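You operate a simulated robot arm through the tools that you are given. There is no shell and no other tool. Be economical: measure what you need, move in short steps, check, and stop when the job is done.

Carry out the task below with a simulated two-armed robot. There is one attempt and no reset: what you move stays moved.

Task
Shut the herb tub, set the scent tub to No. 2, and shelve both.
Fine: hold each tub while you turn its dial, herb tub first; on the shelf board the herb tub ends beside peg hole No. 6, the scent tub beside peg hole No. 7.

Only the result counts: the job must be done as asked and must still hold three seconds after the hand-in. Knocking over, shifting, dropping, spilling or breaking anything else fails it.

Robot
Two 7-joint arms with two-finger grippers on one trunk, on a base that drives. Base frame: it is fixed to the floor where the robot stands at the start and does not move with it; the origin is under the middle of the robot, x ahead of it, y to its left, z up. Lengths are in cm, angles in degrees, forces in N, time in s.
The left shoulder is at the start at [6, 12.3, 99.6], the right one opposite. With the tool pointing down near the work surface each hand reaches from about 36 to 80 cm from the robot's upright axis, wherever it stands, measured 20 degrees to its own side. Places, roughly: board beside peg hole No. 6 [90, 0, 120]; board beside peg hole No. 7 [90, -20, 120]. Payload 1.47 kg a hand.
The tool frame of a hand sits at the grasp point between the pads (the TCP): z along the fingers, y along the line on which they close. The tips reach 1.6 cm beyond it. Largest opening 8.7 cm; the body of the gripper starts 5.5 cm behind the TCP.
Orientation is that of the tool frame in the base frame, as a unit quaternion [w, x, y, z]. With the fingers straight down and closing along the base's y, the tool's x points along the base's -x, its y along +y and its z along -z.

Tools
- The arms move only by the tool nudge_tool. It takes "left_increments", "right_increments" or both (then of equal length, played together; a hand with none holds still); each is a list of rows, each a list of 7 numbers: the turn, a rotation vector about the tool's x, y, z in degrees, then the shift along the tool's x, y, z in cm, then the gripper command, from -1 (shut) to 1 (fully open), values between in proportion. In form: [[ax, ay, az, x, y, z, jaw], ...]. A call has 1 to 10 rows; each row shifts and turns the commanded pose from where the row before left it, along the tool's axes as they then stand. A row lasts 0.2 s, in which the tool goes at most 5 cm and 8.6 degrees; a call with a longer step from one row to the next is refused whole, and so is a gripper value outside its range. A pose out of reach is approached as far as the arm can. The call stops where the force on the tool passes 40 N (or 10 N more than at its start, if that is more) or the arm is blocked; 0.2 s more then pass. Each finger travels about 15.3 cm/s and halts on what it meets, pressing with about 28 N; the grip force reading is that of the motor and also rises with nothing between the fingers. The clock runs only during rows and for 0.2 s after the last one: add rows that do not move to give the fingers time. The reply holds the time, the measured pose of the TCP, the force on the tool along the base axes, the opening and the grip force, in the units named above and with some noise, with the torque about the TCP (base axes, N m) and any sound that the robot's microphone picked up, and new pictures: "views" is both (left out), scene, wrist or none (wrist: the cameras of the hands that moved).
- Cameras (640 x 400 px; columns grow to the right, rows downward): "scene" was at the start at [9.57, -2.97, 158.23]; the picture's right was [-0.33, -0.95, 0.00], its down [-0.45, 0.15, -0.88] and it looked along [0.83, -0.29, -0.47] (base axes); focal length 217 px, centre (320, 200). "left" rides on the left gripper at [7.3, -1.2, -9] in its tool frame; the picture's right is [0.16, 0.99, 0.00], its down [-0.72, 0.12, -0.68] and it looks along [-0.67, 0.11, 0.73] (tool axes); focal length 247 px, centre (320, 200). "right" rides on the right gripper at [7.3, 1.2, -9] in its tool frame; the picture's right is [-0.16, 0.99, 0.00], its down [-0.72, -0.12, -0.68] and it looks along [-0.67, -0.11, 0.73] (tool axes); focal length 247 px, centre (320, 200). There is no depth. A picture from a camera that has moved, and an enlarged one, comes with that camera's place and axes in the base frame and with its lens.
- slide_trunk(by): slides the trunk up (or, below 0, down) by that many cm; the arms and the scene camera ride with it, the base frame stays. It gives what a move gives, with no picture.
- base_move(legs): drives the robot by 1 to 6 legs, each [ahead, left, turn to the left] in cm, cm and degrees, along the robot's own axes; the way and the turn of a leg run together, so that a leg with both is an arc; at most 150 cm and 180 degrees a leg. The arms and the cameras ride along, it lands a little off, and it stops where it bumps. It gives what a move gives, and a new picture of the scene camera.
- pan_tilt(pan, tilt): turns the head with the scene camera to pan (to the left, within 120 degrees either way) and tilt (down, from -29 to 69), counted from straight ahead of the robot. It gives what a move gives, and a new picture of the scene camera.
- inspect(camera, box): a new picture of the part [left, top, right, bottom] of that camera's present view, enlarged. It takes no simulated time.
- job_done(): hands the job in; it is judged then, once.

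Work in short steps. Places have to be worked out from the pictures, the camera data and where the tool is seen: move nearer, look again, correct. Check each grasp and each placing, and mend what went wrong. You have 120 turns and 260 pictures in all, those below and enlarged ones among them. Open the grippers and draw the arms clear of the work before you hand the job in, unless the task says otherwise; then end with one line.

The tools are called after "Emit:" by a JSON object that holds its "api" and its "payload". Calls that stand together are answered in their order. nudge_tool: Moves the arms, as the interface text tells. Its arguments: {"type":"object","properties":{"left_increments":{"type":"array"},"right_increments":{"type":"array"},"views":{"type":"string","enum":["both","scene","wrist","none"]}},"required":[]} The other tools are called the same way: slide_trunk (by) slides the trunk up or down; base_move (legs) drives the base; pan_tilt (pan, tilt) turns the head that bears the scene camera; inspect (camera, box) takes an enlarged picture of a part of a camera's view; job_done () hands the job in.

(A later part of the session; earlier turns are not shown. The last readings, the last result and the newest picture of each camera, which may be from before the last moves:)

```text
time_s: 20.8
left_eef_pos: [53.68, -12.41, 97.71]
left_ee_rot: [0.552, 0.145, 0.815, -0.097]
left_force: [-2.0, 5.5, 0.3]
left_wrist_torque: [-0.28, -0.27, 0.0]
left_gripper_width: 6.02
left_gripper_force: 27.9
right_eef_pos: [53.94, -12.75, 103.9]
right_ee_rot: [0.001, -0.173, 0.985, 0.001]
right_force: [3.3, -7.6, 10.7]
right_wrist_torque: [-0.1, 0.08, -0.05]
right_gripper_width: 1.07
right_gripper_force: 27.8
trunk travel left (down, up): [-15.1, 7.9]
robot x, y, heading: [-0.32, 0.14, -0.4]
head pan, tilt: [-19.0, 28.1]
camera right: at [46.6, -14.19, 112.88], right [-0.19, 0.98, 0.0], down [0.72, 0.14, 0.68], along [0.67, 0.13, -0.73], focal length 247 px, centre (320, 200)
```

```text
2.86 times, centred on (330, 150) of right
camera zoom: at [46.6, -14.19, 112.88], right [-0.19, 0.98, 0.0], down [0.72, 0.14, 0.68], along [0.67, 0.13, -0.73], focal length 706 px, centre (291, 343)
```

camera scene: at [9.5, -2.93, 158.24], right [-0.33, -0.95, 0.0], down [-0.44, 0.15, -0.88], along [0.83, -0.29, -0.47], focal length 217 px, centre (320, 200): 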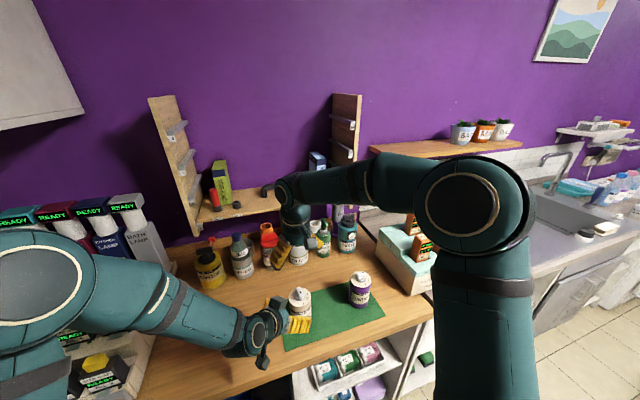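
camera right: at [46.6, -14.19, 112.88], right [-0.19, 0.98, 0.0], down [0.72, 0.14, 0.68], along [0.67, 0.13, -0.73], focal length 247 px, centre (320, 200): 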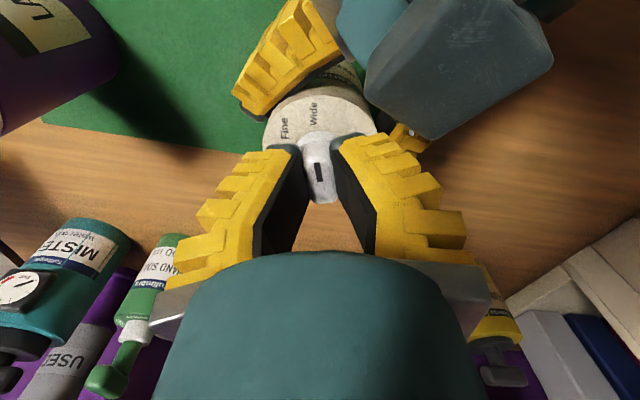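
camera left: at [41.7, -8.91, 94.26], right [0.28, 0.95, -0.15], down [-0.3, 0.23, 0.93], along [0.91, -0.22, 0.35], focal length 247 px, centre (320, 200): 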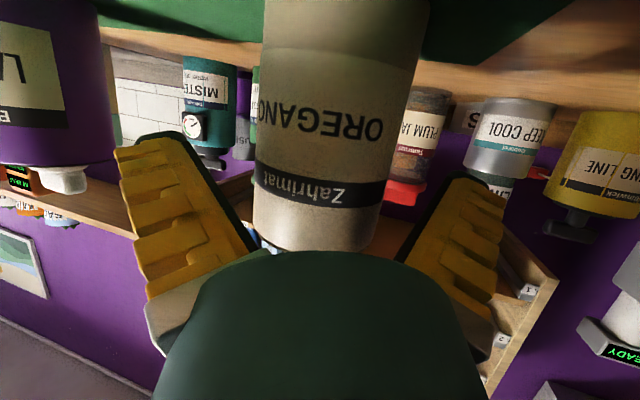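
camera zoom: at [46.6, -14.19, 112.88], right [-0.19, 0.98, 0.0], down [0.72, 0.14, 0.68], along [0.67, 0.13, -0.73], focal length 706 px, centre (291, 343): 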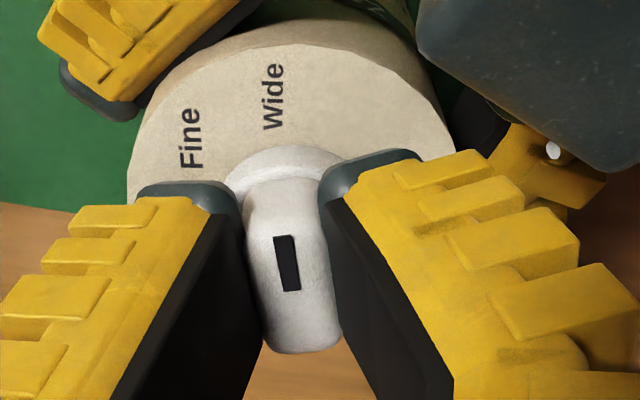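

Bar gripped (1.1 cm). Turn counter-clockwise (tool z −) 40° first and check.

Emit:
{"api": "nudge_tool", "payload": {"right_increments": [[0, 0, -8, 0, 0, 0, -1], [0, 0, -8, 0, 0, 0, -1], [0, 0, -8, 0, 0, 0, -1], [0, 0, -8, 0, 0, 0, -1], [0, 0, -8, 0, 0, 0, -1]], "views": "wrist"}}

Emit:
{"api": "inspect", "payload": {"camera": "right", "box": [220, 80, 440, 220]}}

```text
time_s: 22.0
left_eef_pos: [53.6, -12.33, 97.67]
left_ee_rot: [0.551, 0.144, 0.816, -0.096]
left_force: [-9.2, 19.7, 1.3]
left_wrist_torque: [-0.26, -0.39, 0.17]
left_gripper_width: 6.31
left_gripper_force: 28.1
right_eef_pos: [53.83, -12.76, 103.96]
right_ee_rot: [0.0, -0.501, 0.866, -0.001]
right_force: [10.6, -17.8, 14.0]
right_wrist_torque: [-0.37, -0.03, -0.13]
right_gripper_width: 1.22
right_gripper_force: 28.3
trunk travel left (down, up): [-15.1, 7.9]
robot x, y, heading: [-0.14, -0.05, 0.1]
head pan, tilt: [-19.0, 28.1]
camera right: at [49.16, -18.44, 112.86], right [-0.78, 0.63, 0.0], down [0.46, 0.57, 0.68], along [0.43, 0.53, -0.73], focal length 247 px, centre (320, 200)
```

right: 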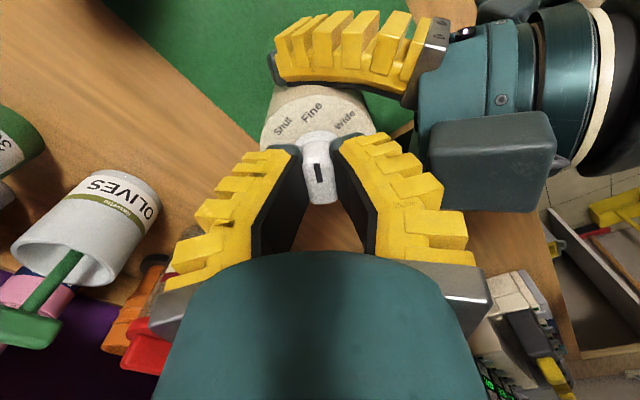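

```text
2.86 times, centred on (330, 150) of right
camera zoom: at [49.16, -18.44, 112.86], right [-0.78, 0.63, 0.0], down [0.46, 0.57, 0.68], along [0.43, 0.53, -0.73], focal length 706 px, centre (291, 343)
```

zoom: 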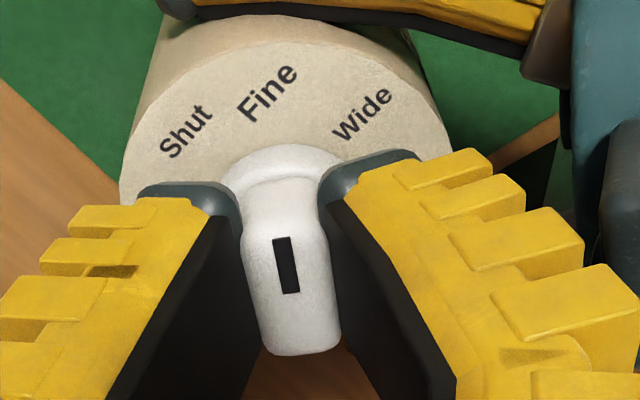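

Pointer is about at Fine. Side load is building, so I ease the tool 0.25 cm along the load and turn a further 40°.

Emit:
{"api": "nudge_tool", "payload": {"right_increments": [[0, 0, 0, 0.12, -0.22, -0.1, -1], [0, 0, -8, 0, 0, 0, -1], [0, 0, -8, 0, 0, 0, -1], [0, 0, -8, 0, 0, 0, -1], [0, 0, -8, 0, 0, 0, -1], [0, 0, -8, 0, 0, 0, -1]], "views": "wrist"}}

Emit:
{"api": "inspect", "payload": {"camera": "right", "box": [220, 80, 440, 220]}}

```text
time_s: 23.4
left_eef_pos: [53.64, -12.42, 97.68]
left_ee_rot: [0.551, 0.145, 0.816, -0.098]
left_force: [-11.4, 13.8, -0.3]
left_wrist_torque: [-0.23, -0.34, 0.37]
left_gripper_width: 6.26
left_gripper_force: 28.0
right_eef_pos: [54.13, -12.82, 104.2]
right_ee_rot: [0.0, 0.767, -0.642, 0.001]
right_force: [11.5, -11.3, 7.6]
right_wrist_torque: [-0.14, -0.11, -0.44]
right_gripper_width: 0.95
right_gripper_force: 28.3
trunk travel left (down, up): [-15.1, 7.9]
robot x, y, heading: [0.09, -0.04, 0.2]
head pan, tilt: [-19.0, 28.1]
camera right: at [54.1, -20.23, 112.91], right [-1.0, -0.02, 0.0], down [-0.01, 0.73, 0.68], along [-0.01, 0.68, -0.73], focal length 247 px, centre (320, 200)
```

right: 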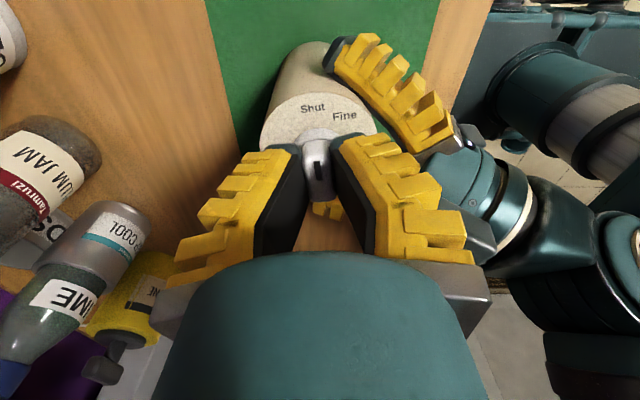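

```text
2.86 times, centred on (330, 150) of right
camera zoom: at [54.1, -20.23, 112.91], right [-1.0, -0.02, 0.0], down [-0.01, 0.73, 0.68], along [-0.01, 0.68, -0.73], focal length 706 px, centre (291, 343)
```

zoom: 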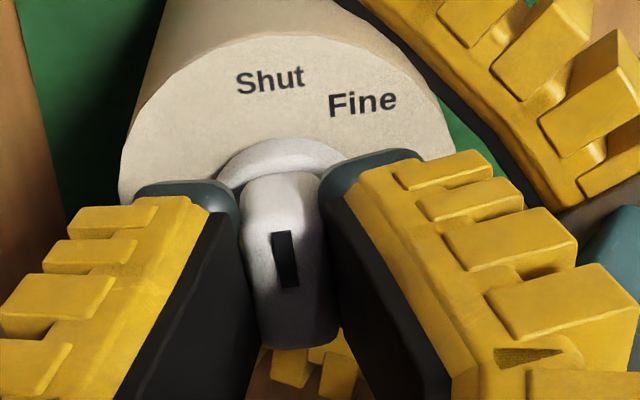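

Pointer now seems at Shut with torque rising to 0.44 N·m (end stop likely). Open slightly, rise, and check the dial.

Emit:
{"api": "nudge_tool", "payload": {"right_increments": [[0, 0, 0, 0, 0, 0, -0.5], [0, 0, 0, 0, 0, 0, -0.5], [0, 0, 0, 0, 0, -1, -0.5], [0, 0, 0, 0, 0, -3, -0.5], [0, 0, 0, 0, 0, -4, -0.5], [0, 0, 0, 0, 0, -4, -0.5]], "views": "none"}}

Emit:
{"api": "inspect", "payload": {"camera": "right", "box": [220, 0, 460, 150]}}

Emit:
{"api": "inspect", "payload": {"camera": "scene", "box": [270, 255, 350, 310]}}

```text
time_s: 24.8
left_eef_pos: [53.58, -12.27, 97.7]
left_ee_rot: [0.552, 0.145, 0.816, -0.098]
left_force: [-1.2, -0.8, 5.7]
left_wrist_torque: [0.12, 0.25, -0.03]
left_gripper_width: 6.14
left_gripper_force: 28.1
right_eef_pos: [53.89, -12.94, 116.04]
right_ee_rot: [-0.001, 0.766, -0.643, 0.001]
right_force: [0.6, 0.1, -0.1]
right_wrist_torque: [0.01, -0.04, -0.02]
right_gripper_width: 2.83
right_gripper_force: 4.5
trunk travel left (down, up): [-15.1, 7.9]
robot x, y, heading: [0.22, 0.16, 0.1]
head pan, tilt: [-19.0, 28.1]
```

```text
2.67 times, centred on (340, 75) of right
camera zoom: at [53.98, -20.3, 124.9], right [-1.0, -0.02, 0.0], down [-0.01, 0.73, 0.68], along [-0.01, 0.68, -0.73], focal length 659 px, centre (267, 533)
```

zoom: 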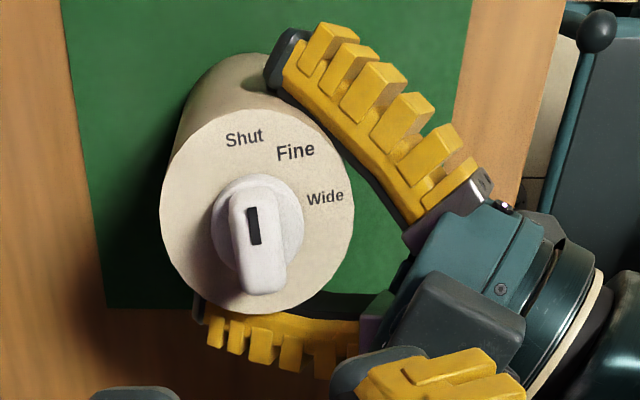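

```text
7.27 times, centred on (310, 282) of scene
camera zoom: at [9.5, -2.95, 158.24], right [-0.33, -0.95, 0.0], down [-0.44, 0.15, -0.88], along [0.83, -0.29, -0.47], focal length 1579 px, centre (393, -400)
```

zoom: 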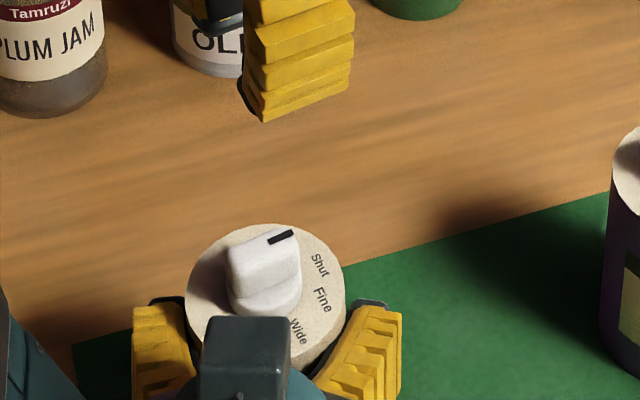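

Dial reads Shut, aligned. Herb dial done. Now the left hand releases, backs off and re-orients to a 42° frontal grip (closing along y) near the tub's top for shelving, while the right hand rises.

Emit:
{"api": "nudge_tool", "payload": {"left_increments": [[0, 0, 0, 0, 0, 0, 1], [0, 0, 0, 0, 0, 0, 1], [0, 0, 0, 0, 0, -2.7, 1], [0, 0, 0, 0, 0, -2.7, 1], [0, 0, 0, 0, 0, -2.6, 1], [-6.2, 0, -2.5, 0, 0, 0, 1], [-6.2, 0, -2.5, 0, 0, 0, 1], [-6.2, 0, -2.5, 0, 0, 0, 1], [0, 8, 0, 0, 0, 0, 1], [0, 8, 0, 0, 0, 0, 1]], "right_increments": [[0, 0, 0, 0, 0, 0, -0.5], [0, 0, 0, 0, 0, 0, -0.5], [0, 0, 0, 0, 0, -4, -0.5], [0, 0, 0, 0, 0, -4, -0.5], [0, 0, 0, 0, 0, 0, -0.5], [0, 0, 0, 0, 0, 0, -0.5], [0, 0, 0, 0, 0, 0, -0.5], [0, 0, 0, 0, 0, 0, -0.5], [0, 0, 0, 0, 0, 0, -0.5], [0, 0, 0, 0, 0, 0, -0.5]], "views": "none"}}

Emit:
{"api": "inspect", "payload": {"camera": "right", "box": [180, 0, 480, 190]}}

Emit:
{"api": "inspect", "payload": {"camera": "scene", "box": [240, 250, 360, 330]}}

```text
time_s: 27.0
left_eef_pos: [46.61, -9.95, 100.55]
left_ee_rot: [0.439, 0.001, 0.899, 0.0]
left_force: [-0.6, 0.4, 1.1]
left_wrist_torque: [0.0, 0.04, 0.03]
left_gripper_width: 8.7
left_gripper_force: 0.1
right_eef_pos: [53.97, -12.82, 124.02]
right_ee_rot: [0.001, 0.766, -0.643, 0.0]
right_force: [0.6, 0.0, -0.8]
right_wrist_torque: [0.05, 0.03, 0.04]
right_gripper_width: 2.8
right_gripper_force: 4.7
trunk travel left (down, up): [-15.1, 7.9]
robot x, y, heading: [0.39, -0.06, -0.3]
head pan, tilt: [-19.0, 28.1]
```

```text
2.11 times, centred on (330, 95) of right
camera zoom: at [54.06, -20.33, 132.88], right [-1.0, -0.02, 0.0], down [-0.01, 0.73, 0.68], along [-0.01, 0.68, -0.73], focal length 520 px, centre (299, 421)
```

zoom: 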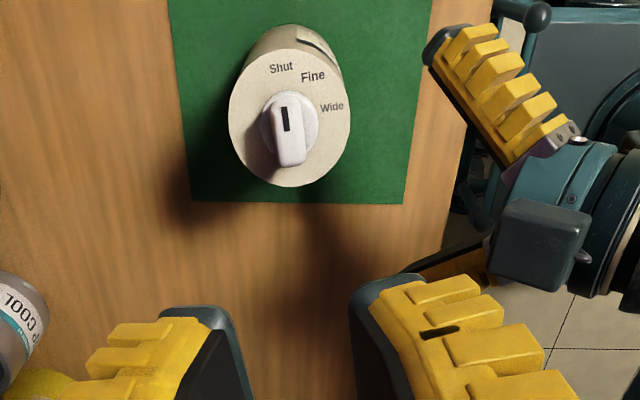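

```text
5.00 times, centred on (300, 290) of scene
camera zoom: at [9.57, -2.99, 158.23], right [-0.33, -0.95, 0.0], down [-0.45, 0.15, -0.88], along [0.83, -0.29, -0.47], focal length 1086 px, centre (420, -250)
```

zoom: 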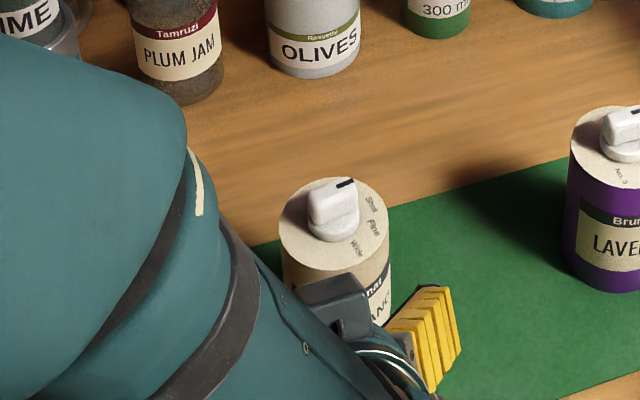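

Tub centre ≈ (54.1, -13.1). Left hand lines up and advances for the frontal grip, stopping before closing.

Emit:
{"api": "nudge_tool", "payload": {"left_increments": [[0, 0, 0, -1.84, -1.6, -0.61, 1], [0, 0, 0, -1.84, -1.6, -0.61, 1], [0, 0, 0, 0, 0, 2.7, 1], [0, 0, 0, 0, 0, 2.7, 1], [0, 0, 0, 0, 0, 2.6, 1], [0, 0, 0, 0, 0, 0, 1]], "views": "wrist"}}

Emit:
{"api": "inspect", "payload": {"camera": "right", "box": [180, 0, 480, 190]}}

```text
time_s: 28.4
left_eef_pos: [54.25, -12.97, 99.32]
left_ee_rot: [0.439, -0.001, 0.898, 0.0]
left_force: [-1.5, 0.4, 0.1]
left_wrist_torque: [0.02, -0.02, 0.03]
left_gripper_width: 8.66
left_gripper_force: 0.0
right_eef_pos: [53.97, -12.96, 123.99]
right_ee_rot: [0.001, 0.766, -0.643, 0.0]
right_force: [0.8, 1.2, -0.4]
right_wrist_torque: [-0.01, -0.01, 0.03]
right_gripper_width: 2.82
right_gripper_force: 4.8
trunk travel left (down, up): [-15.1, 7.9]
robot x, y, heading: [-0.04, -0.2, 0.0]
head pan, tilt: [-19.0, 28.1]
camera left: at [42.86, -14.28, 99.1], right [-0.1, 0.99, -0.12], down [-0.09, 0.12, 0.99], along [0.99, 0.11, 0.08], focal length 247 px, centre (320, 200)
```

left: 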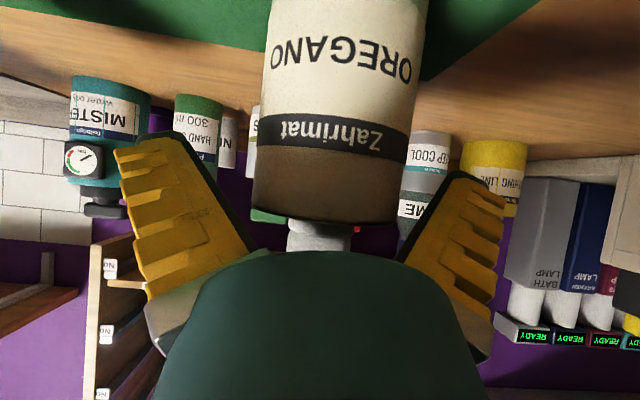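

```text
2.11 times, centred on (330, 95) of right
camera zoom: at [54.0, -20.31, 132.91], right [-1.0, -0.02, 0.0], down [-0.01, 0.73, 0.68], along [-0.01, 0.68, -0.73], focal length 520 px, centre (299, 421)
```

zoom: 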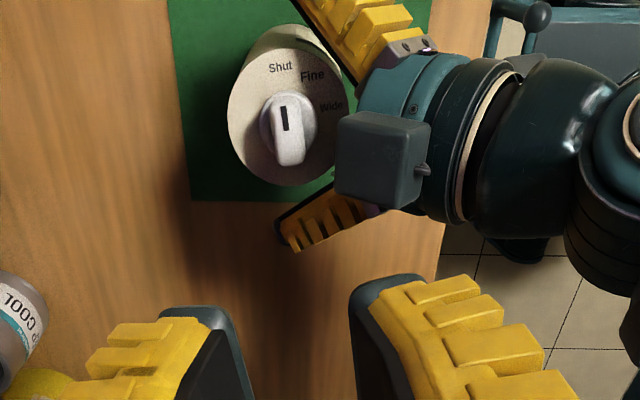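

Go 0.7 cm deeper, then close on the tub.

Emit:
{"api": "nudge_tool", "payload": {"left_increments": [[0, 0, 0, -0.43, 0, 0.55, 1], [0, 0, 0, 0, 0, 0, 0.6], [0, 0, 0, 0, 0, 0, 0.5], [0, 0, 0, 0, 0, 0, -1], [0, 0, 0, 0, 0, 0, -1], [0, 0, 0, 0, 0, 0, -1]], "views": "none"}}

Emit:
{"api": "inspect", "payload": {"camera": "right", "box": [180, 0, 480, 190]}}

```text
time_s: 29.8
left_eef_pos: [55.1, -13.21, 99.31]
left_ee_rot: [0.439, 0.0, 0.898, 0.0]
left_force: [1.6, -0.2, 0.9]
left_wrist_torque: [0.09, -0.17, 0.0]
left_gripper_width: 6.73
left_gripper_force: 27.9
right_eef_pos: [54.05, -12.82, 124.07]
right_ee_rot: [0.0, 0.766, -0.643, 0.0]
right_force: [-0.3, 0.0, 0.5]
right_wrist_torque: [0.01, 0.01, 0.01]
right_gripper_width: 2.81
right_gripper_force: 4.8
trunk travel left (down, up): [-15.1, 7.9]
robot x, y, heading: [-0.19, 0.24, 0.1]
head pan, tilt: [-19.0, 28.1]
```

```text
2.11 times, centred on (330, 95) of right
camera zoom: at [54.06, -20.32, 132.88], right [-1.0, -0.02, 0.0], down [-0.01, 0.73, 0.68], along [-0.01, 0.68, -0.73], focal length 520 px, centre (299, 421)
```

zoom: 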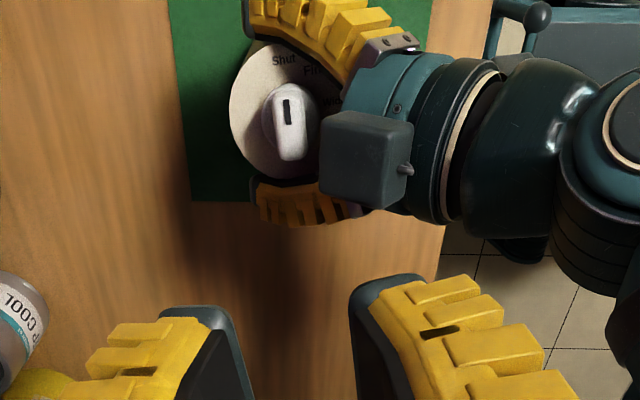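

Firm grip, full 6.7 cm diameter. Right hand moves aside, then the left lifts the tub.

Emit:
{"api": "nudge_tool", "payload": {"right_increments": [[0, 0, 0, 4, 2, 0, -0.5], [0, 0, 0, 4, 2, 0, -0.5], [0, 0, 0, 4, 2, 0, -0.5], [0, 0, 0, 4, 2, 0, -0.5], [0, 0, 0, 4, 2, 0, -0.5], [0, 0, 0, 0, 2, 0, -0.5], [0, 0, 0, 0, 0, 0, -0.5], [0, 0, 0, 0, 0, 0, -0.5], [0, 0, 0, 0, 0, 0, -0.5], [0, 0, 0, 0, 0, 0, -0.5]], "left_increments": [[0, 0, 0, 0, 0, 0, -1], [0, 0, 0, 0, 0, 0, -1], [0, 0, 0, 0, 0, 0, -1], [0, 0, 0, -0.8, 0, -0.62, -1], [0, 0, 0, -1.6, 0, -1.23, -1], [0, 0, 0, -3.15, 0, -2.46, -1], [0, 0, 0, -3.15, 0, -2.46, -1], [0, 0, 0, -3.15, 0, -2.46, -1], [0, 0, 0, -3.15, 0, -2.46, -1], [0, 0, 0, -3.15, 0, -2.46, -1]], "views": "scene"}}

```text
time_s: 32.0
left_eef_pos: [54.86, -12.99, 122.38]
left_ee_rot: [0.439, 0.0, 0.899, 0.0]
left_force: [-0.4, 0.1, -2.0]
left_wrist_torque: [-0.03, -0.02, -0.03]
left_gripper_width: 6.73
left_gripper_force: 28.1
right_eef_pos: [45.8, -34.59, 124.02]
right_ee_rot: [0.0, 0.766, -0.643, 0.0]
right_force: [-0.7, -0.3, -0.9]
right_wrist_torque: [0.01, 0.01, 0.0]
right_gripper_width: 2.8
right_gripper_force: 4.7
trunk travel left (down, up): [-15.1, 7.9]
robot x, y, heading: [-0.03, 0.03, -0.0]
head pan, tilt: [-19.0, 28.1]
camera scene: at [9.53, -2.92, 158.23], right [-0.33, -0.95, 0.0], down [-0.44, 0.15, -0.88], along [0.83, -0.29, -0.47], focal length 217 px, centre (320, 200)
```

scene: 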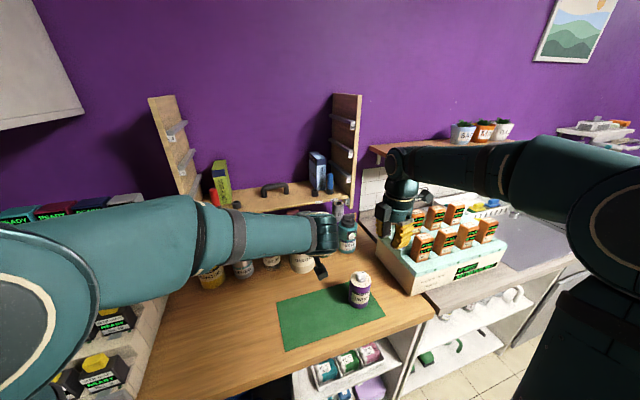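

Lifted cleanly. Raise both hands further and carry the tub to y ≈ -1.5 for a look at the board.

Emit:
{"api": "nudge_tool", "payload": {"left_increments": [[0, 0, 0, -3.15, 0, -2.46, -1], [0, 0, 0, -3.15, 0, -2.46, -1], [0, 0, 0, -3.15, 0, -2.46, -1], [0, 0, 0, 0, 3.8, 0, -1], [0, 0, 0, 0, 3.8, 0, -1], [0, 0, 0, 0, 3.8, 0, -1], [0, 0, 0, 0, 0, 0, -1]], "right_increments": [[0, 0, 0, 0, 0, -4, -0.5], [0, 0, 0, 0, 0, -4, -0.5], [0, 0, 0, 0, 0, -4, -0.5], [0, 0, 0, 0, 0, 0, -0.5], [0, 0, 0, 0, 0, 0, -0.5], [0, 0, 0, 0, 0, 0, -0.5], [0, 0, 0, 0, 0, 0, -0.5]], "views": "both"}}

Emit:
{"api": "inspect", "payload": {"camera": "scene", "box": [190, 150, 350, 250]}}

```text
time_s: 33.6
left_eef_pos: [54.96, -1.8, 134.24]
left_ee_rot: [0.439, 0.001, 0.898, 0.0]
left_force: [-0.2, -0.1, -2.3]
left_wrist_torque: [0.05, -0.03, 0.04]
left_gripper_width: 6.72
left_gripper_force: 27.7
right_eef_pos: [45.76, -34.84, 135.94]
right_ee_rot: [-0.001, 0.766, -0.643, -0.001]
right_force: [0.1, 0.3, -0.3]
right_wrist_torque: [0.01, -0.03, 0.03]
right_gripper_width: 2.82
right_gripper_force: 4.7
trunk travel left (down, up): [-15.1, 7.9]
robot x, y, heading: [0.28, 0.14, 0.0]
head pan, tilt: [-19.0, 28.1]
camera scene: at [9.63, -3.1, 158.22], right [-0.33, -0.95, 0.0], down [-0.45, 0.15, -0.88], along [0.83, -0.29, -0.47], focal length 217 px, centre (320, 200)
camera right: at [45.78, -42.27, 144.86], right [-1.0, -0.02, 0.0], down [-0.01, 0.73, 0.68], along [-0.01, 0.68, -0.73], focal length 247 px, centre (320, 200)
camera left: at [43.58, -2.94, 134.04], right [-0.1, 0.99, -0.12], down [-0.09, 0.11, 0.99], along [0.99, 0.11, 0.08], focal length 247 px, centre (320, 200)
```

scene: 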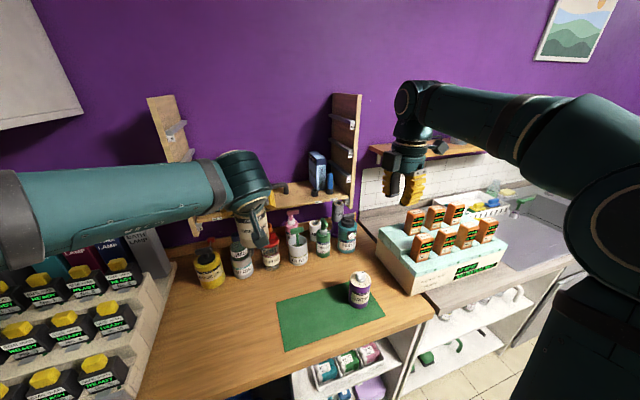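
right: 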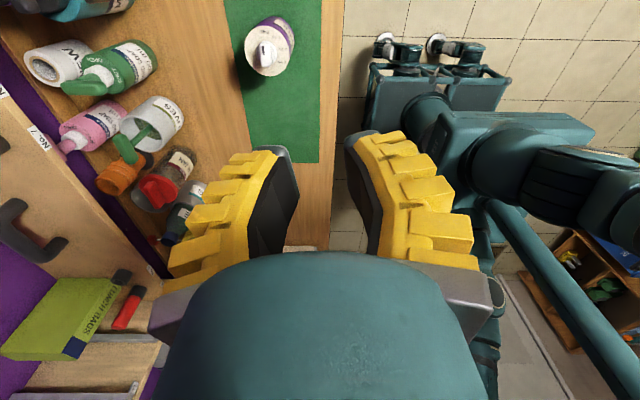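
left: 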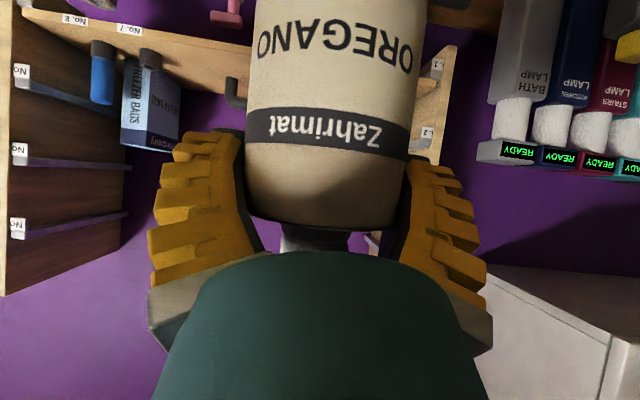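

```text
4.00 times, centred on (270, 200) of scene
camera zoom: at [9.63, -3.1, 158.22], right [-0.33, -0.95, 0.0], down [-0.45, 0.15, -0.88], along [0.83, -0.29, -0.47], focal length 868 px, centre (520, 200)
```

zoom: 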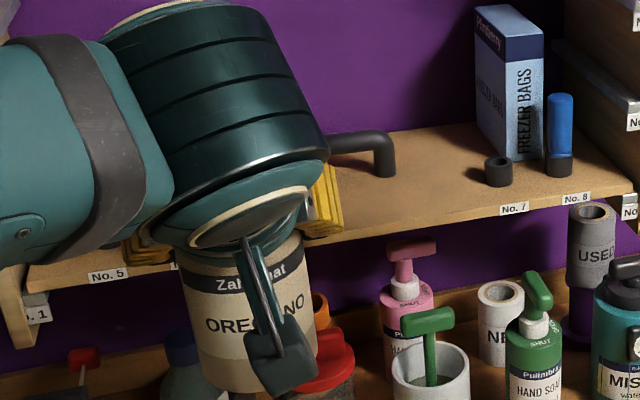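

I triangulate the board furniture using the right wrist view.

Emit:
{"api": "inspect", "payload": {"camera": "right", "box": [0, 80, 200, 400]}}

```text
1.25 times, centred on (100, 240) of right
camera zoom: at [45.78, -42.27, 144.86], right [-1.0, -0.02, 0.0], down [-0.01, 0.73, 0.68], along [-0.01, 0.68, -0.73], focal length 309 px, centre (595, 150)
```

zoom: 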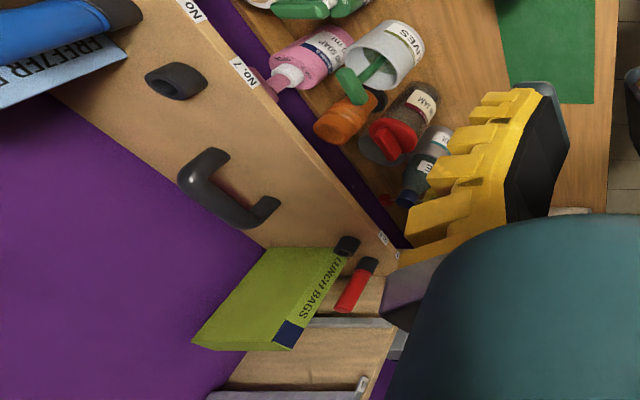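

Board surface is near z 118.5; ring No. 6 ≈ (84, 3), handle x≈89.4 from y -6.7 to -16, lunch bags' right face y≈5.6. Before driving nearer I look down at the gap between base and counter.

Emit:
{"api": "pan_tilt", "payload": {"pan": -15, "tilt": 69}}

```text
time_s: 34.7
left_eef_pos: [55.04, -1.74, 134.29]
left_ee_rot: [0.439, 0.0, 0.899, 0.0]
left_force: [0.4, -0.1, -2.1]
left_wrist_torque: [-0.06, 0.03, 0.02]
left_gripper_width: 6.69
left_gripper_force: 27.8
right_eef_pos: [45.65, -34.82, 135.96]
right_ee_rot: [0.001, 0.766, -0.643, 0.0]
right_force: [-0.2, 0.2, 1.1]
right_wrist_torque: [-0.01, 0.0, 0.02]
right_gripper_width: 2.82
right_gripper_force: 4.2
trunk travel left (down, up): [-15.1, 7.9]
robot x, y, heading: [0.31, -0.07, 0.1]
head pan, tilt: [-15.0, 68.8]
camera scene: at [6.37, -1.45, 152.78], right [-0.26, -0.97, 0.0], down [-0.9, 0.24, -0.36], along [0.35, -0.09, -0.93], focal length 217 px, centre (320, 200)
```

scene: 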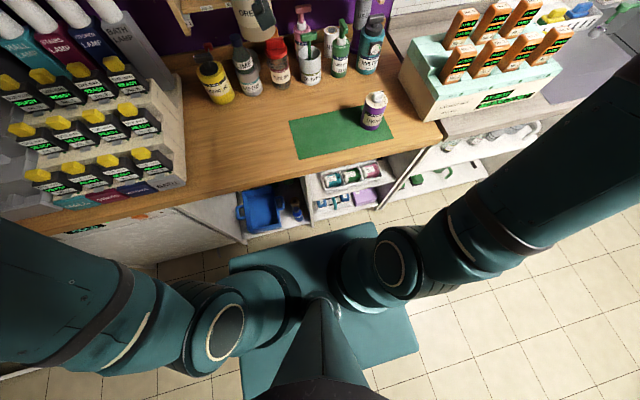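

Base front is about 10–15 cm from the cabinet. Raise the trunk, then drive ahead 11 cm.

Emit:
{"api": "slide_trunk", "payload": {"by": 7.5}}

Emit:
{"api": "base_move", "payload": {"legs": [[11, 0, 0]]}}

Emit:
{"api": "pan_tilt", "payload": {"pan": 0, "tilt": 25}}

```text
time_s: 35.8
left_eef_pos: [54.93, -1.62, 141.77]
left_ee_rot: [0.438, 0.0, 0.899, 0.0]
left_force: [-0.4, 0.5, -2.2]
left_wrist_torque: [0.01, -0.02, 0.01]
left_gripper_width: 6.69
left_gripper_force: 28.5
right_eef_pos: [45.72, -34.66, 143.53]
right_ee_rot: [0.0, 0.766, -0.642, 0.0]
right_force: [-0.9, 0.1, -0.2]
right_wrist_torque: [-0.04, 0.01, 0.0]
right_gripper_width: 2.77
right_gripper_force: 4.5
trunk travel left (down, up): [-22.6, 0.4]
robot x, y, heading: [-0.17, 0.0, -0.1]
head pan, tilt: [-15.0, 68.8]
```

```text
time_s: 37.0
left_eef_pos: [65.86, -1.73, 141.85]
left_ee_rot: [0.439, 0.001, 0.898, 0.0]
left_force: [0.3, 0.7, -1.7]
left_wrist_torque: [0.0, -0.01, -0.02]
left_gripper_width: 6.68
left_gripper_force: 28.4
right_eef_pos: [56.52, -34.78, 143.54]
right_ee_rot: [0.0, 0.765, -0.643, 0.0]
right_force: [-0.4, 0.0, -0.7]
right_wrist_torque: [-0.03, 0.02, -0.01]
right_gripper_width: 2.81
right_gripper_force: 4.9
trunk travel left (down, up): [-22.6, 0.4]
robot x, y, heading: [11.0, 0.15, -0.2]
head pan, tilt: [-15.0, 68.8]
camera scene: at [17.23, -1.47, 160.28], right [-0.26, -0.97, 0.0], down [-0.9, 0.24, -0.36], along [0.35, -0.09, -0.93], focal length 217 px, centre (320, 200)
```

scene: 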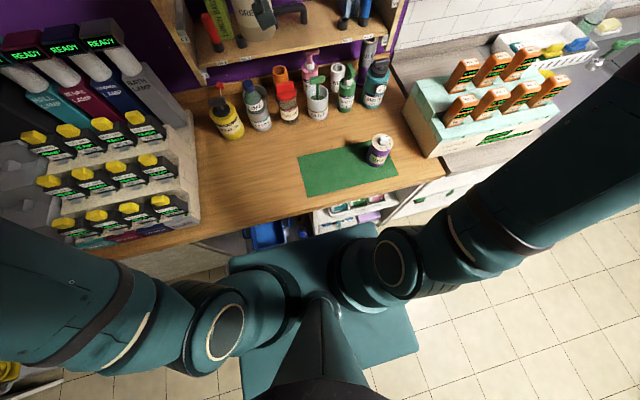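

```text
time_s: 38.1
left_eef_pos: [66.0, -1.69, 141.89]
left_ee_rot: [0.44, 0.001, 0.898, 0.0]
left_force: [-0.3, -0.5, -1.2]
left_wrist_torque: [-0.01, -0.06, -0.01]
left_gripper_width: 6.7
left_gripper_force: 27.7
right_eef_pos: [56.45, -34.76, 143.46]
right_ee_rot: [0.0, 0.766, -0.643, 0.0]
right_force: [0.2, 0.3, -0.5]
right_wrist_torque: [-0.02, 0.02, 0.01]
right_gripper_width: 2.77
right_gripper_force: 3.8
trunk travel left (down, up): [-22.6, 0.4]
robot x, y, heading: [10.94, -0.06, -0.0]
head pan, tilt: [0.0, 25.0]
camera scene: at [21.09, -0.03, 166.21], right [0.0, -1.0, 0.0], down [-0.42, 0.0, -0.91], along [0.91, 0.0, -0.42], focal length 217 px, centre (320, 200)
```

scene: 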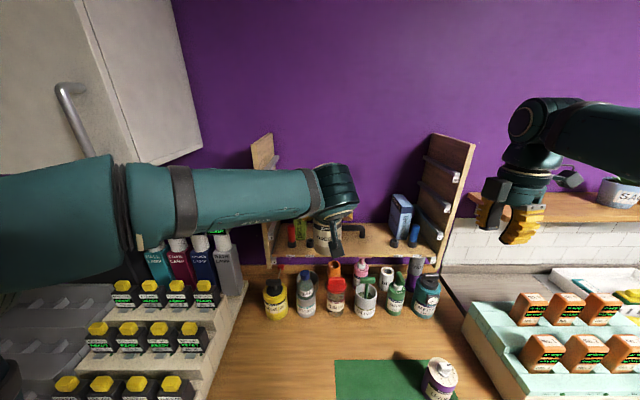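

Inspecting the board from the new head pose.

Emit:
{"api": "inspect", "payload": {"camera": "scene", "box": [260, 180, 450, 290]}}

```text
3.37 times, centred on (355, 235) of scene
camera zoom: at [21.09, -0.03, 166.21], right [0.0, -1.0, 0.0], down [-0.42, 0.0, -0.91], along [0.91, 0.0, -0.42], focal length 731 px, centre (202, 82)
```

zoom: 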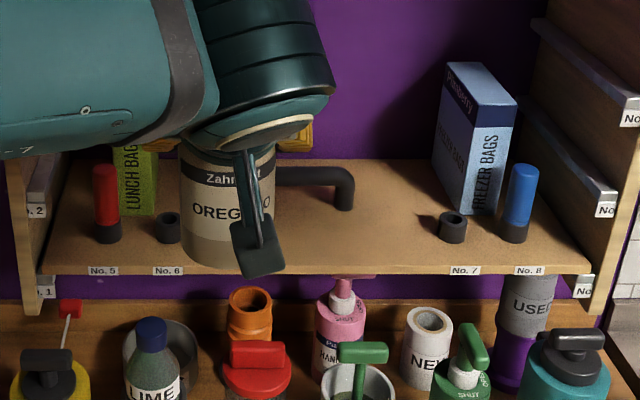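

Board spans x 80–101; target for the herb tub is about (88, -1): clear of ring, lunch bags and handle. Carry it there, 5.5 cm above the board.

Emit:
{"api": "nudge_tool", "payload": {"left_increments": [[0, 0, 0, -1.02, 0.12, 3.99, -1], [0, 0, 0, -1.02, 0.12, 3.99, -1], [0, 0, 0, -1.02, 0.12, 3.99, -1], [0, 0, 0, -1.02, 0.12, 3.99, -1], [0, 0, 0, -1.02, 0.12, 3.99, -1], [0, 0, 0, -1.02, 0.12, 3.99, -1], [0, 0, 0, 0, 0, 0, -1]], "views": "both"}}

Emit:
{"api": "inspect", "payload": {"camera": "scene", "box": [260, 180, 450, 290]}}

```text
time_s: 39.7
left_eef_pos: [88.38, -1.15, 131.99]
left_ee_rot: [0.439, 0.0, 0.898, 0.0]
left_force: [-0.9, 0.2, -2.2]
left_wrist_torque: [0.04, -0.02, 0.03]
left_gripper_width: 6.66
left_gripper_force: 28.0
right_eef_pos: [56.32, -34.83, 143.6]
right_ee_rot: [-0.001, 0.765, -0.643, 0.0]
right_force: [-0.5, -0.1, 0.3]
right_wrist_torque: [-0.02, -0.01, 0.0]
right_gripper_width: 2.82
right_gripper_force: 4.4
trunk travel left (down, up): [-22.6, 0.4]
robot x, y, heading: [10.74, -0.03, -0.3]
head pan, tilt: [0.0, 25.0]
camera scene: at [20.88, -0.01, 166.24], right [0.0, -1.0, 0.0], down [-0.42, 0.0, -0.91], along [0.91, 0.0, -0.42], focal length 217 px, centre (320, 200)
camera left: at [76.97, -2.26, 131.77], right [-0.09, 0.99, -0.12], down [-0.09, 0.12, 0.99], along [0.99, 0.11, 0.08], focal length 247 px, centre (320, 200)
```

scene: 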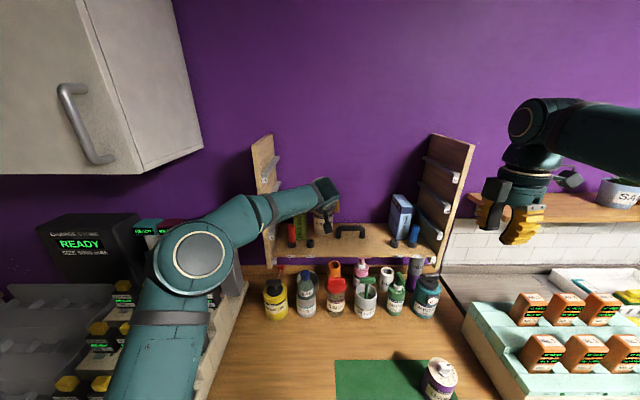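
left: 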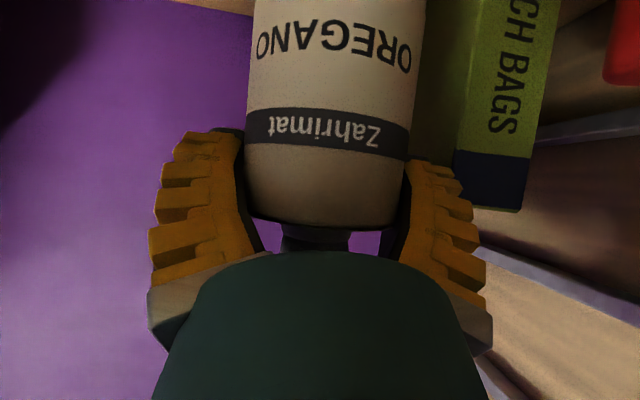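

```text
3.37 times, centred on (355, 235) of scene
camera zoom: at [20.88, -0.01, 166.24], right [0.0, -1.0, 0.0], down [-0.42, 0.0, -0.91], along [0.91, 0.0, -0.42], focal length 731 px, centre (202, 82)
```

zoom: 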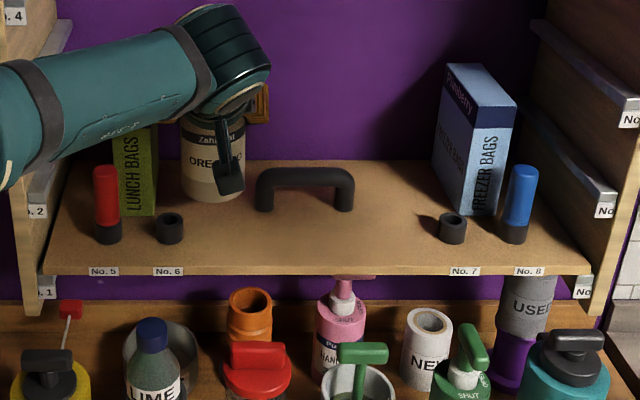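

Well placed over the gap. Lower 4 cm, then feel for the board.

Emit:
{"api": "nudge_tool", "payload": {"left_increments": [[0, 0, 0, 1.18, 0, 0.92, -1], [0, 0, 0, 1.18, 0, 0.92, -1], [0, 0, 0, 0.79, 0, 0.62, -1], [0, 0, 0, 0, 0, 0, -1]], "views": "none"}}

Emit:
{"api": "inspect", "payload": {"camera": "scene", "box": [290, 190, 390, 250]}}

```text
time_s: 40.7
left_eef_pos: [88.46, -1.07, 127.89]
left_ee_rot: [0.44, 0.001, 0.898, -0.001]
left_force: [0.2, 0.0, -2.0]
left_wrist_torque: [0.0, 0.0, 0.06]
left_gripper_width: 6.67
left_gripper_force: 27.8
right_eef_pos: [56.39, -34.71, 143.47]
right_ee_rot: [0.0, 0.765, -0.644, 0.0]
right_force: [-0.3, 0.1, 0.3]
right_wrist_torque: [0.01, 0.0, 0.0]
right_gripper_width: 2.79
right_gripper_force: 4.7
trunk travel left (down, up): [-22.6, 0.4]
robot x, y, heading: [11.01, -0.3, 0.0]
head pan, tilt: [0.0, 25.0]
```

```text
6.40 times, centred on (340, 220) of scene
camera zoom: at [21.03, -0.02, 166.22], right [0.0, -1.0, 0.0], down [-0.42, 0.0, -0.91], along [0.91, 0.0, -0.42], focal length 1389 px, centre (192, 72)
```

zoom: 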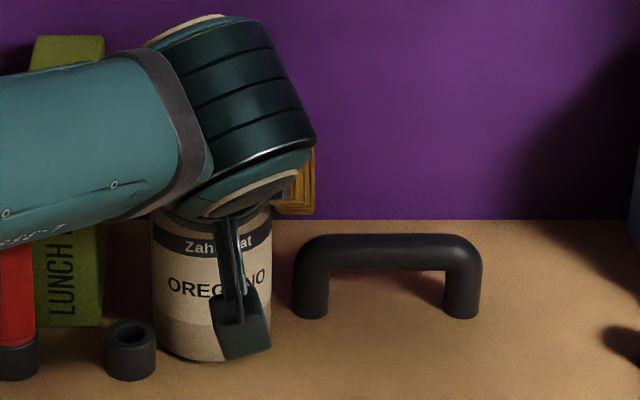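

Nearly down; continue in small steps.

Emit:
{"api": "nudge_tool", "payload": {"left_increments": [[0, 0, 0, 0.28, 0, 0.22, -1], [0, 0, 0, 0.28, 0, 0.22, -1], [0, 0, 0, 0.28, 0, 0.22, -1], [0, 0, 0, 0, 0, 0, -1]], "views": "none"}}

```text
time_s: 41.7
left_eef_pos: [88.4, -1.29, 127.29]
left_ee_rot: [0.443, 0.001, 0.897, -0.002]
left_force: [6.6, -2.8, 27.3]
left_wrist_torque: [0.28, 0.22, -0.15]
left_gripper_width: 6.82
left_gripper_force: 28.0
right_eef_pos: [56.39, -34.91, 143.58]
right_ee_rot: [-0.001, 0.766, -0.643, 0.001]
right_force: [0.2, 0.3, -0.4]
right_wrist_torque: [0.0, -0.03, 0.03]
right_gripper_width: 2.81
right_gripper_force: 4.2
trunk travel left (down, up): [-22.6, 0.4]
robot x, y, heading: [10.74, -0.03, -0.2]
head pan, tilt: [0.0, 25.0]
```

Board contact (27 N). Ease up 0.35 cm, open just enough, and look.

Emit:
{"api": "nudge_tool", "payload": {"left_increments": [[0, 0, 0, -0.28, 0, -0.22, -1], [0, 0, 0, 0, 0, 0, 0.65], [0, 0, 0, 0, 0, 0, 0.8], [0, 0, 0, 0, 0, 0, 0.8]], "views": "wrist"}}

Emit:
{"api": "inspect", "payload": {"camera": "scene", "box": [290, 190, 390, 250]}}

```text
time_s: 42.7
left_eef_pos: [88.51, -0.99, 127.09]
left_ee_rot: [0.439, 0.001, 0.899, -0.001]
left_force: [0.2, 0.4, -0.4]
left_wrist_torque: [0.04, -0.03, 0.02]
left_gripper_width: 8.02
left_gripper_force: 1.5
right_eef_pos: [56.42, -34.78, 143.54]
right_ee_rot: [0.001, 0.766, -0.643, 0.0]
right_force: [0.6, 0.5, 0.2]
right_wrist_torque: [0.04, 0.02, 0.0]
right_gripper_width: 2.84
right_gripper_force: 4.5
trunk travel left (down, up): [-22.6, 0.4]
robot x, y, heading: [10.85, -0.08, -0.2]
head pan, tilt: [0.0, 25.0]
camera left: at [77.09, -2.18, 126.94], right [-0.1, 0.99, -0.12], down [-0.09, 0.12, 0.99], along [0.99, 0.11, 0.08], focal length 247 px, centre (320, 200)
```

left: 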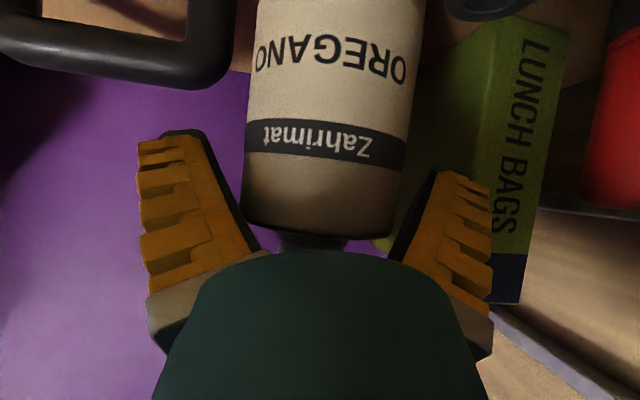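

```text
6.40 times, centred on (340, 220) of scene
camera zoom: at [21.05, -0.02, 166.22], right [0.0, -1.0, 0.0], down [-0.42, 0.0, -0.91], along [0.91, 0.0, -0.42], focal length 1389 px, centre (192, 72)
```

zoom: 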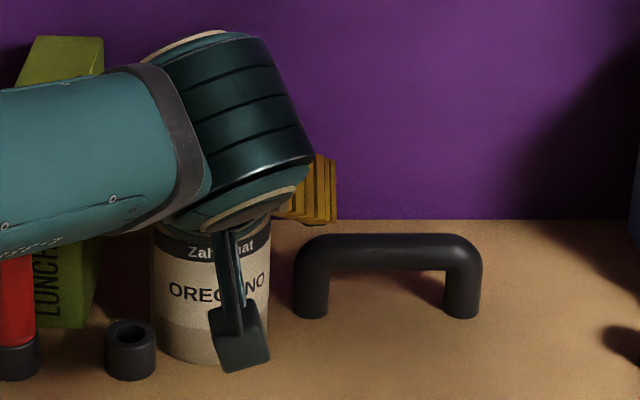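

Tub stands on the board. Withdraw along the tool axis.

Emit:
{"api": "nudge_tool", "payload": {"left_increments": [[0, 0, 0, 0, 0, -2, 0.8], [0, 0, 0, 0, 0, -3, 0.8], [0, 0, 0, 0, 0, -4, 0.8], [0, 0, 0, 0, 0, -4.5, 0.8], [0, 0, 0, 0, 0, -4.5, 1], [0, 0, 0, 0, 0, -4.5, 1]], "views": "scene"}}

Emit:
{"api": "inspect", "payload": {"camera": "scene", "box": [260, 170, 450, 290]}}

```text
time_s: 44.1
left_eef_pos: [70.53, -0.99, 141.16]
left_ee_rot: [0.439, 0.0, 0.898, 0.0]
left_force: [-0.8, -0.3, 0.6]
left_wrist_torque: [0.01, 0.0, 0.0]
left_gripper_width: 8.7
left_gripper_force: 0.0
right_eef_pos: [56.28, -34.8, 143.5]
right_ee_rot: [0.0, 0.765, -0.643, 0.001]
right_force: [-0.8, 0.7, -0.4]
right_wrist_torque: [-0.04, -0.02, -0.03]
right_gripper_width: 2.81
right_gripper_force: 4.3
trunk travel left (down, up): [-22.6, 0.4]
robot x, y, heading: [10.76, -0.33, -0.2]
head pan, tilt: [0.0, 25.0]
camera scene: at [20.82, -0.01, 166.24], right [0.0, -1.0, 0.0], down [-0.42, 0.0, -0.91], along [0.91, 0.0, -0.42], focal length 217 px, centre (320, 200)
```

scene: 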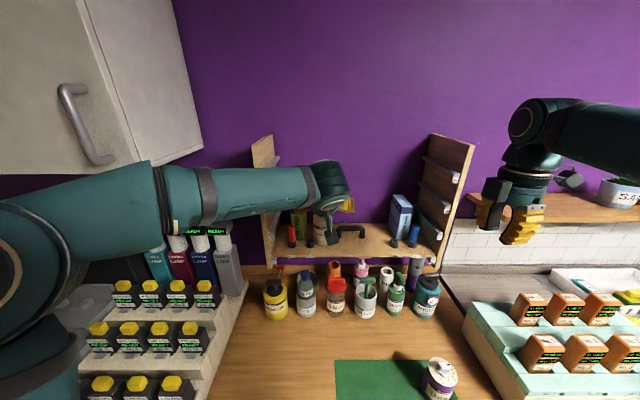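

```text
3.33 times, centred on (355, 230) of scene
camera zoom: at [20.82, -0.01, 166.24], right [0.0, -1.0, 0.0], down [-0.42, 0.0, -0.91], along [0.91, 0.0, -0.42], focal length 724 px, centre (203, 100)
```

zoom: 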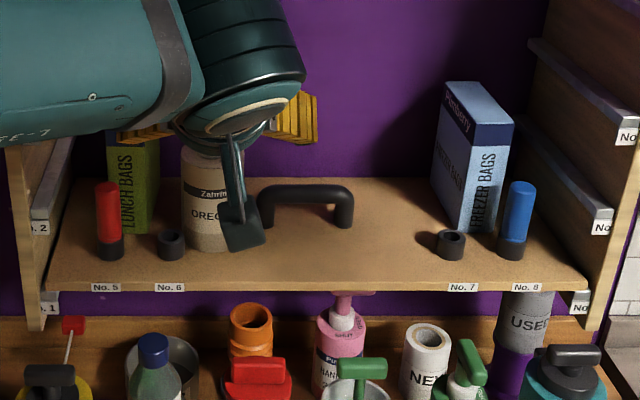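

Herb tub is shelved and upright. Drive back, then sideways toward the scent tub, and lower the trunk.

Emit:
{"api": "base_move", "payload": {"legs": [[-11, 0, 0], [0, -20, 0]]}}

Emit:
{"api": "slide_trunk", "payload": {"by": -7.5}}

Emit:
{"api": "pan_tilt", "payload": {"pan": -10, "tilt": 40}}

```text
time_s: 47.2
left_eef_pos: [59.64, -20.94, 141.0]
left_ee_rot: [0.439, 0.0, 0.898, 0.0]
left_force: [0.1, -0.2, -0.3]
left_wrist_torque: [0.01, -0.01, 0.0]
left_gripper_width: 8.7
left_gripper_force: 0.0
right_eef_pos: [45.59, -54.59, 143.43]
right_ee_rot: [0.0, 0.766, -0.643, -0.001]
right_force: [0.8, 0.0, 1.2]
right_wrist_torque: [0.02, 0.01, 0.01]
right_gripper_width: 2.8
right_gripper_force: 4.3
trunk travel left (down, up): [-22.6, 0.4]
robot x, y, heading: [-0.0, -19.68, -0.0]
head pan, tilt: [0.0, 25.0]
camera scene: at [10.04, -19.83, 166.22], right [0.0, -1.0, 0.0], down [-0.42, 0.0, -0.91], along [0.91, 0.0, -0.42], focal length 217 px, centre (320, 200)
```

scene: 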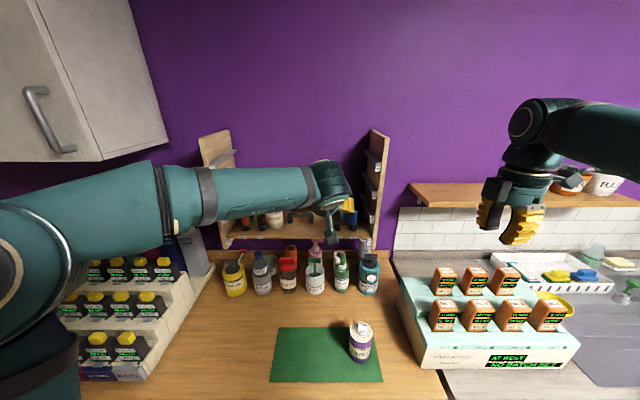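

```text
time_s: 48.4
left_eef_pos: [59.75, -20.81, 133.47]
left_ee_rot: [0.44, 0.001, 0.898, 0.0]
left_force: [0.3, -0.1, 0.7]
left_wrist_torque: [0.04, 0.03, -0.02]
left_gripper_width: 8.7
left_gripper_force: 0.1
right_eef_pos: [45.53, -54.54, 136.01]
right_ee_rot: [0.0, 0.766, -0.643, 0.0]
right_force: [-0.2, 0.0, 0.1]
right_wrist_torque: [-0.02, 0.0, -0.01]
right_gripper_width: 2.82
right_gripper_force: 4.6
trunk travel left (down, up): [-15.1, 7.9]
robot x, y, heading: [-0.18, -19.8, 0.2]
head pan, tilt: [0.0, 25.0]
```

```text
time_s: 49.1
left_eef_pos: [59.66, -20.88, 133.63]
left_ee_rot: [0.439, 0.0, 0.898, 0.0]
left_force: [0.4, -0.3, 0.3]
left_wrist_torque: [0.0, 0.01, 0.01]
left_gripper_width: 8.71
left_gripper_force: 0.1
right_eef_pos: [45.51, -54.56, 136.11]
right_ee_rot: [0.0, 0.766, -0.643, -0.001]
right_force: [-1.3, 0.4, -0.3]
right_wrist_torque: [0.0, 0.0, -0.04]
right_gripper_width: 2.82
right_gripper_force: 4.4
trunk travel left (down, up): [-15.1, 7.9]
robot x, y, heading: [-0.18, -19.99, -0.1]
head pan, tilt: [-10.0, 40.0]
camera scene: at [9.21, -21.28, 156.39], right [-0.17, -0.98, 0.0], down [-0.63, 0.11, -0.77], along [0.75, -0.13, -0.64], focal length 217 px, centre (320, 200)
```

scene: 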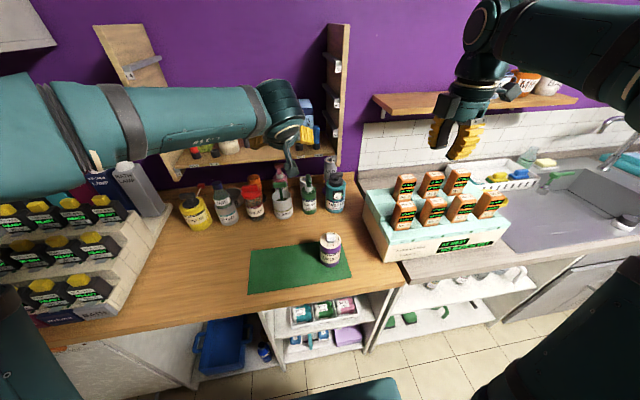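

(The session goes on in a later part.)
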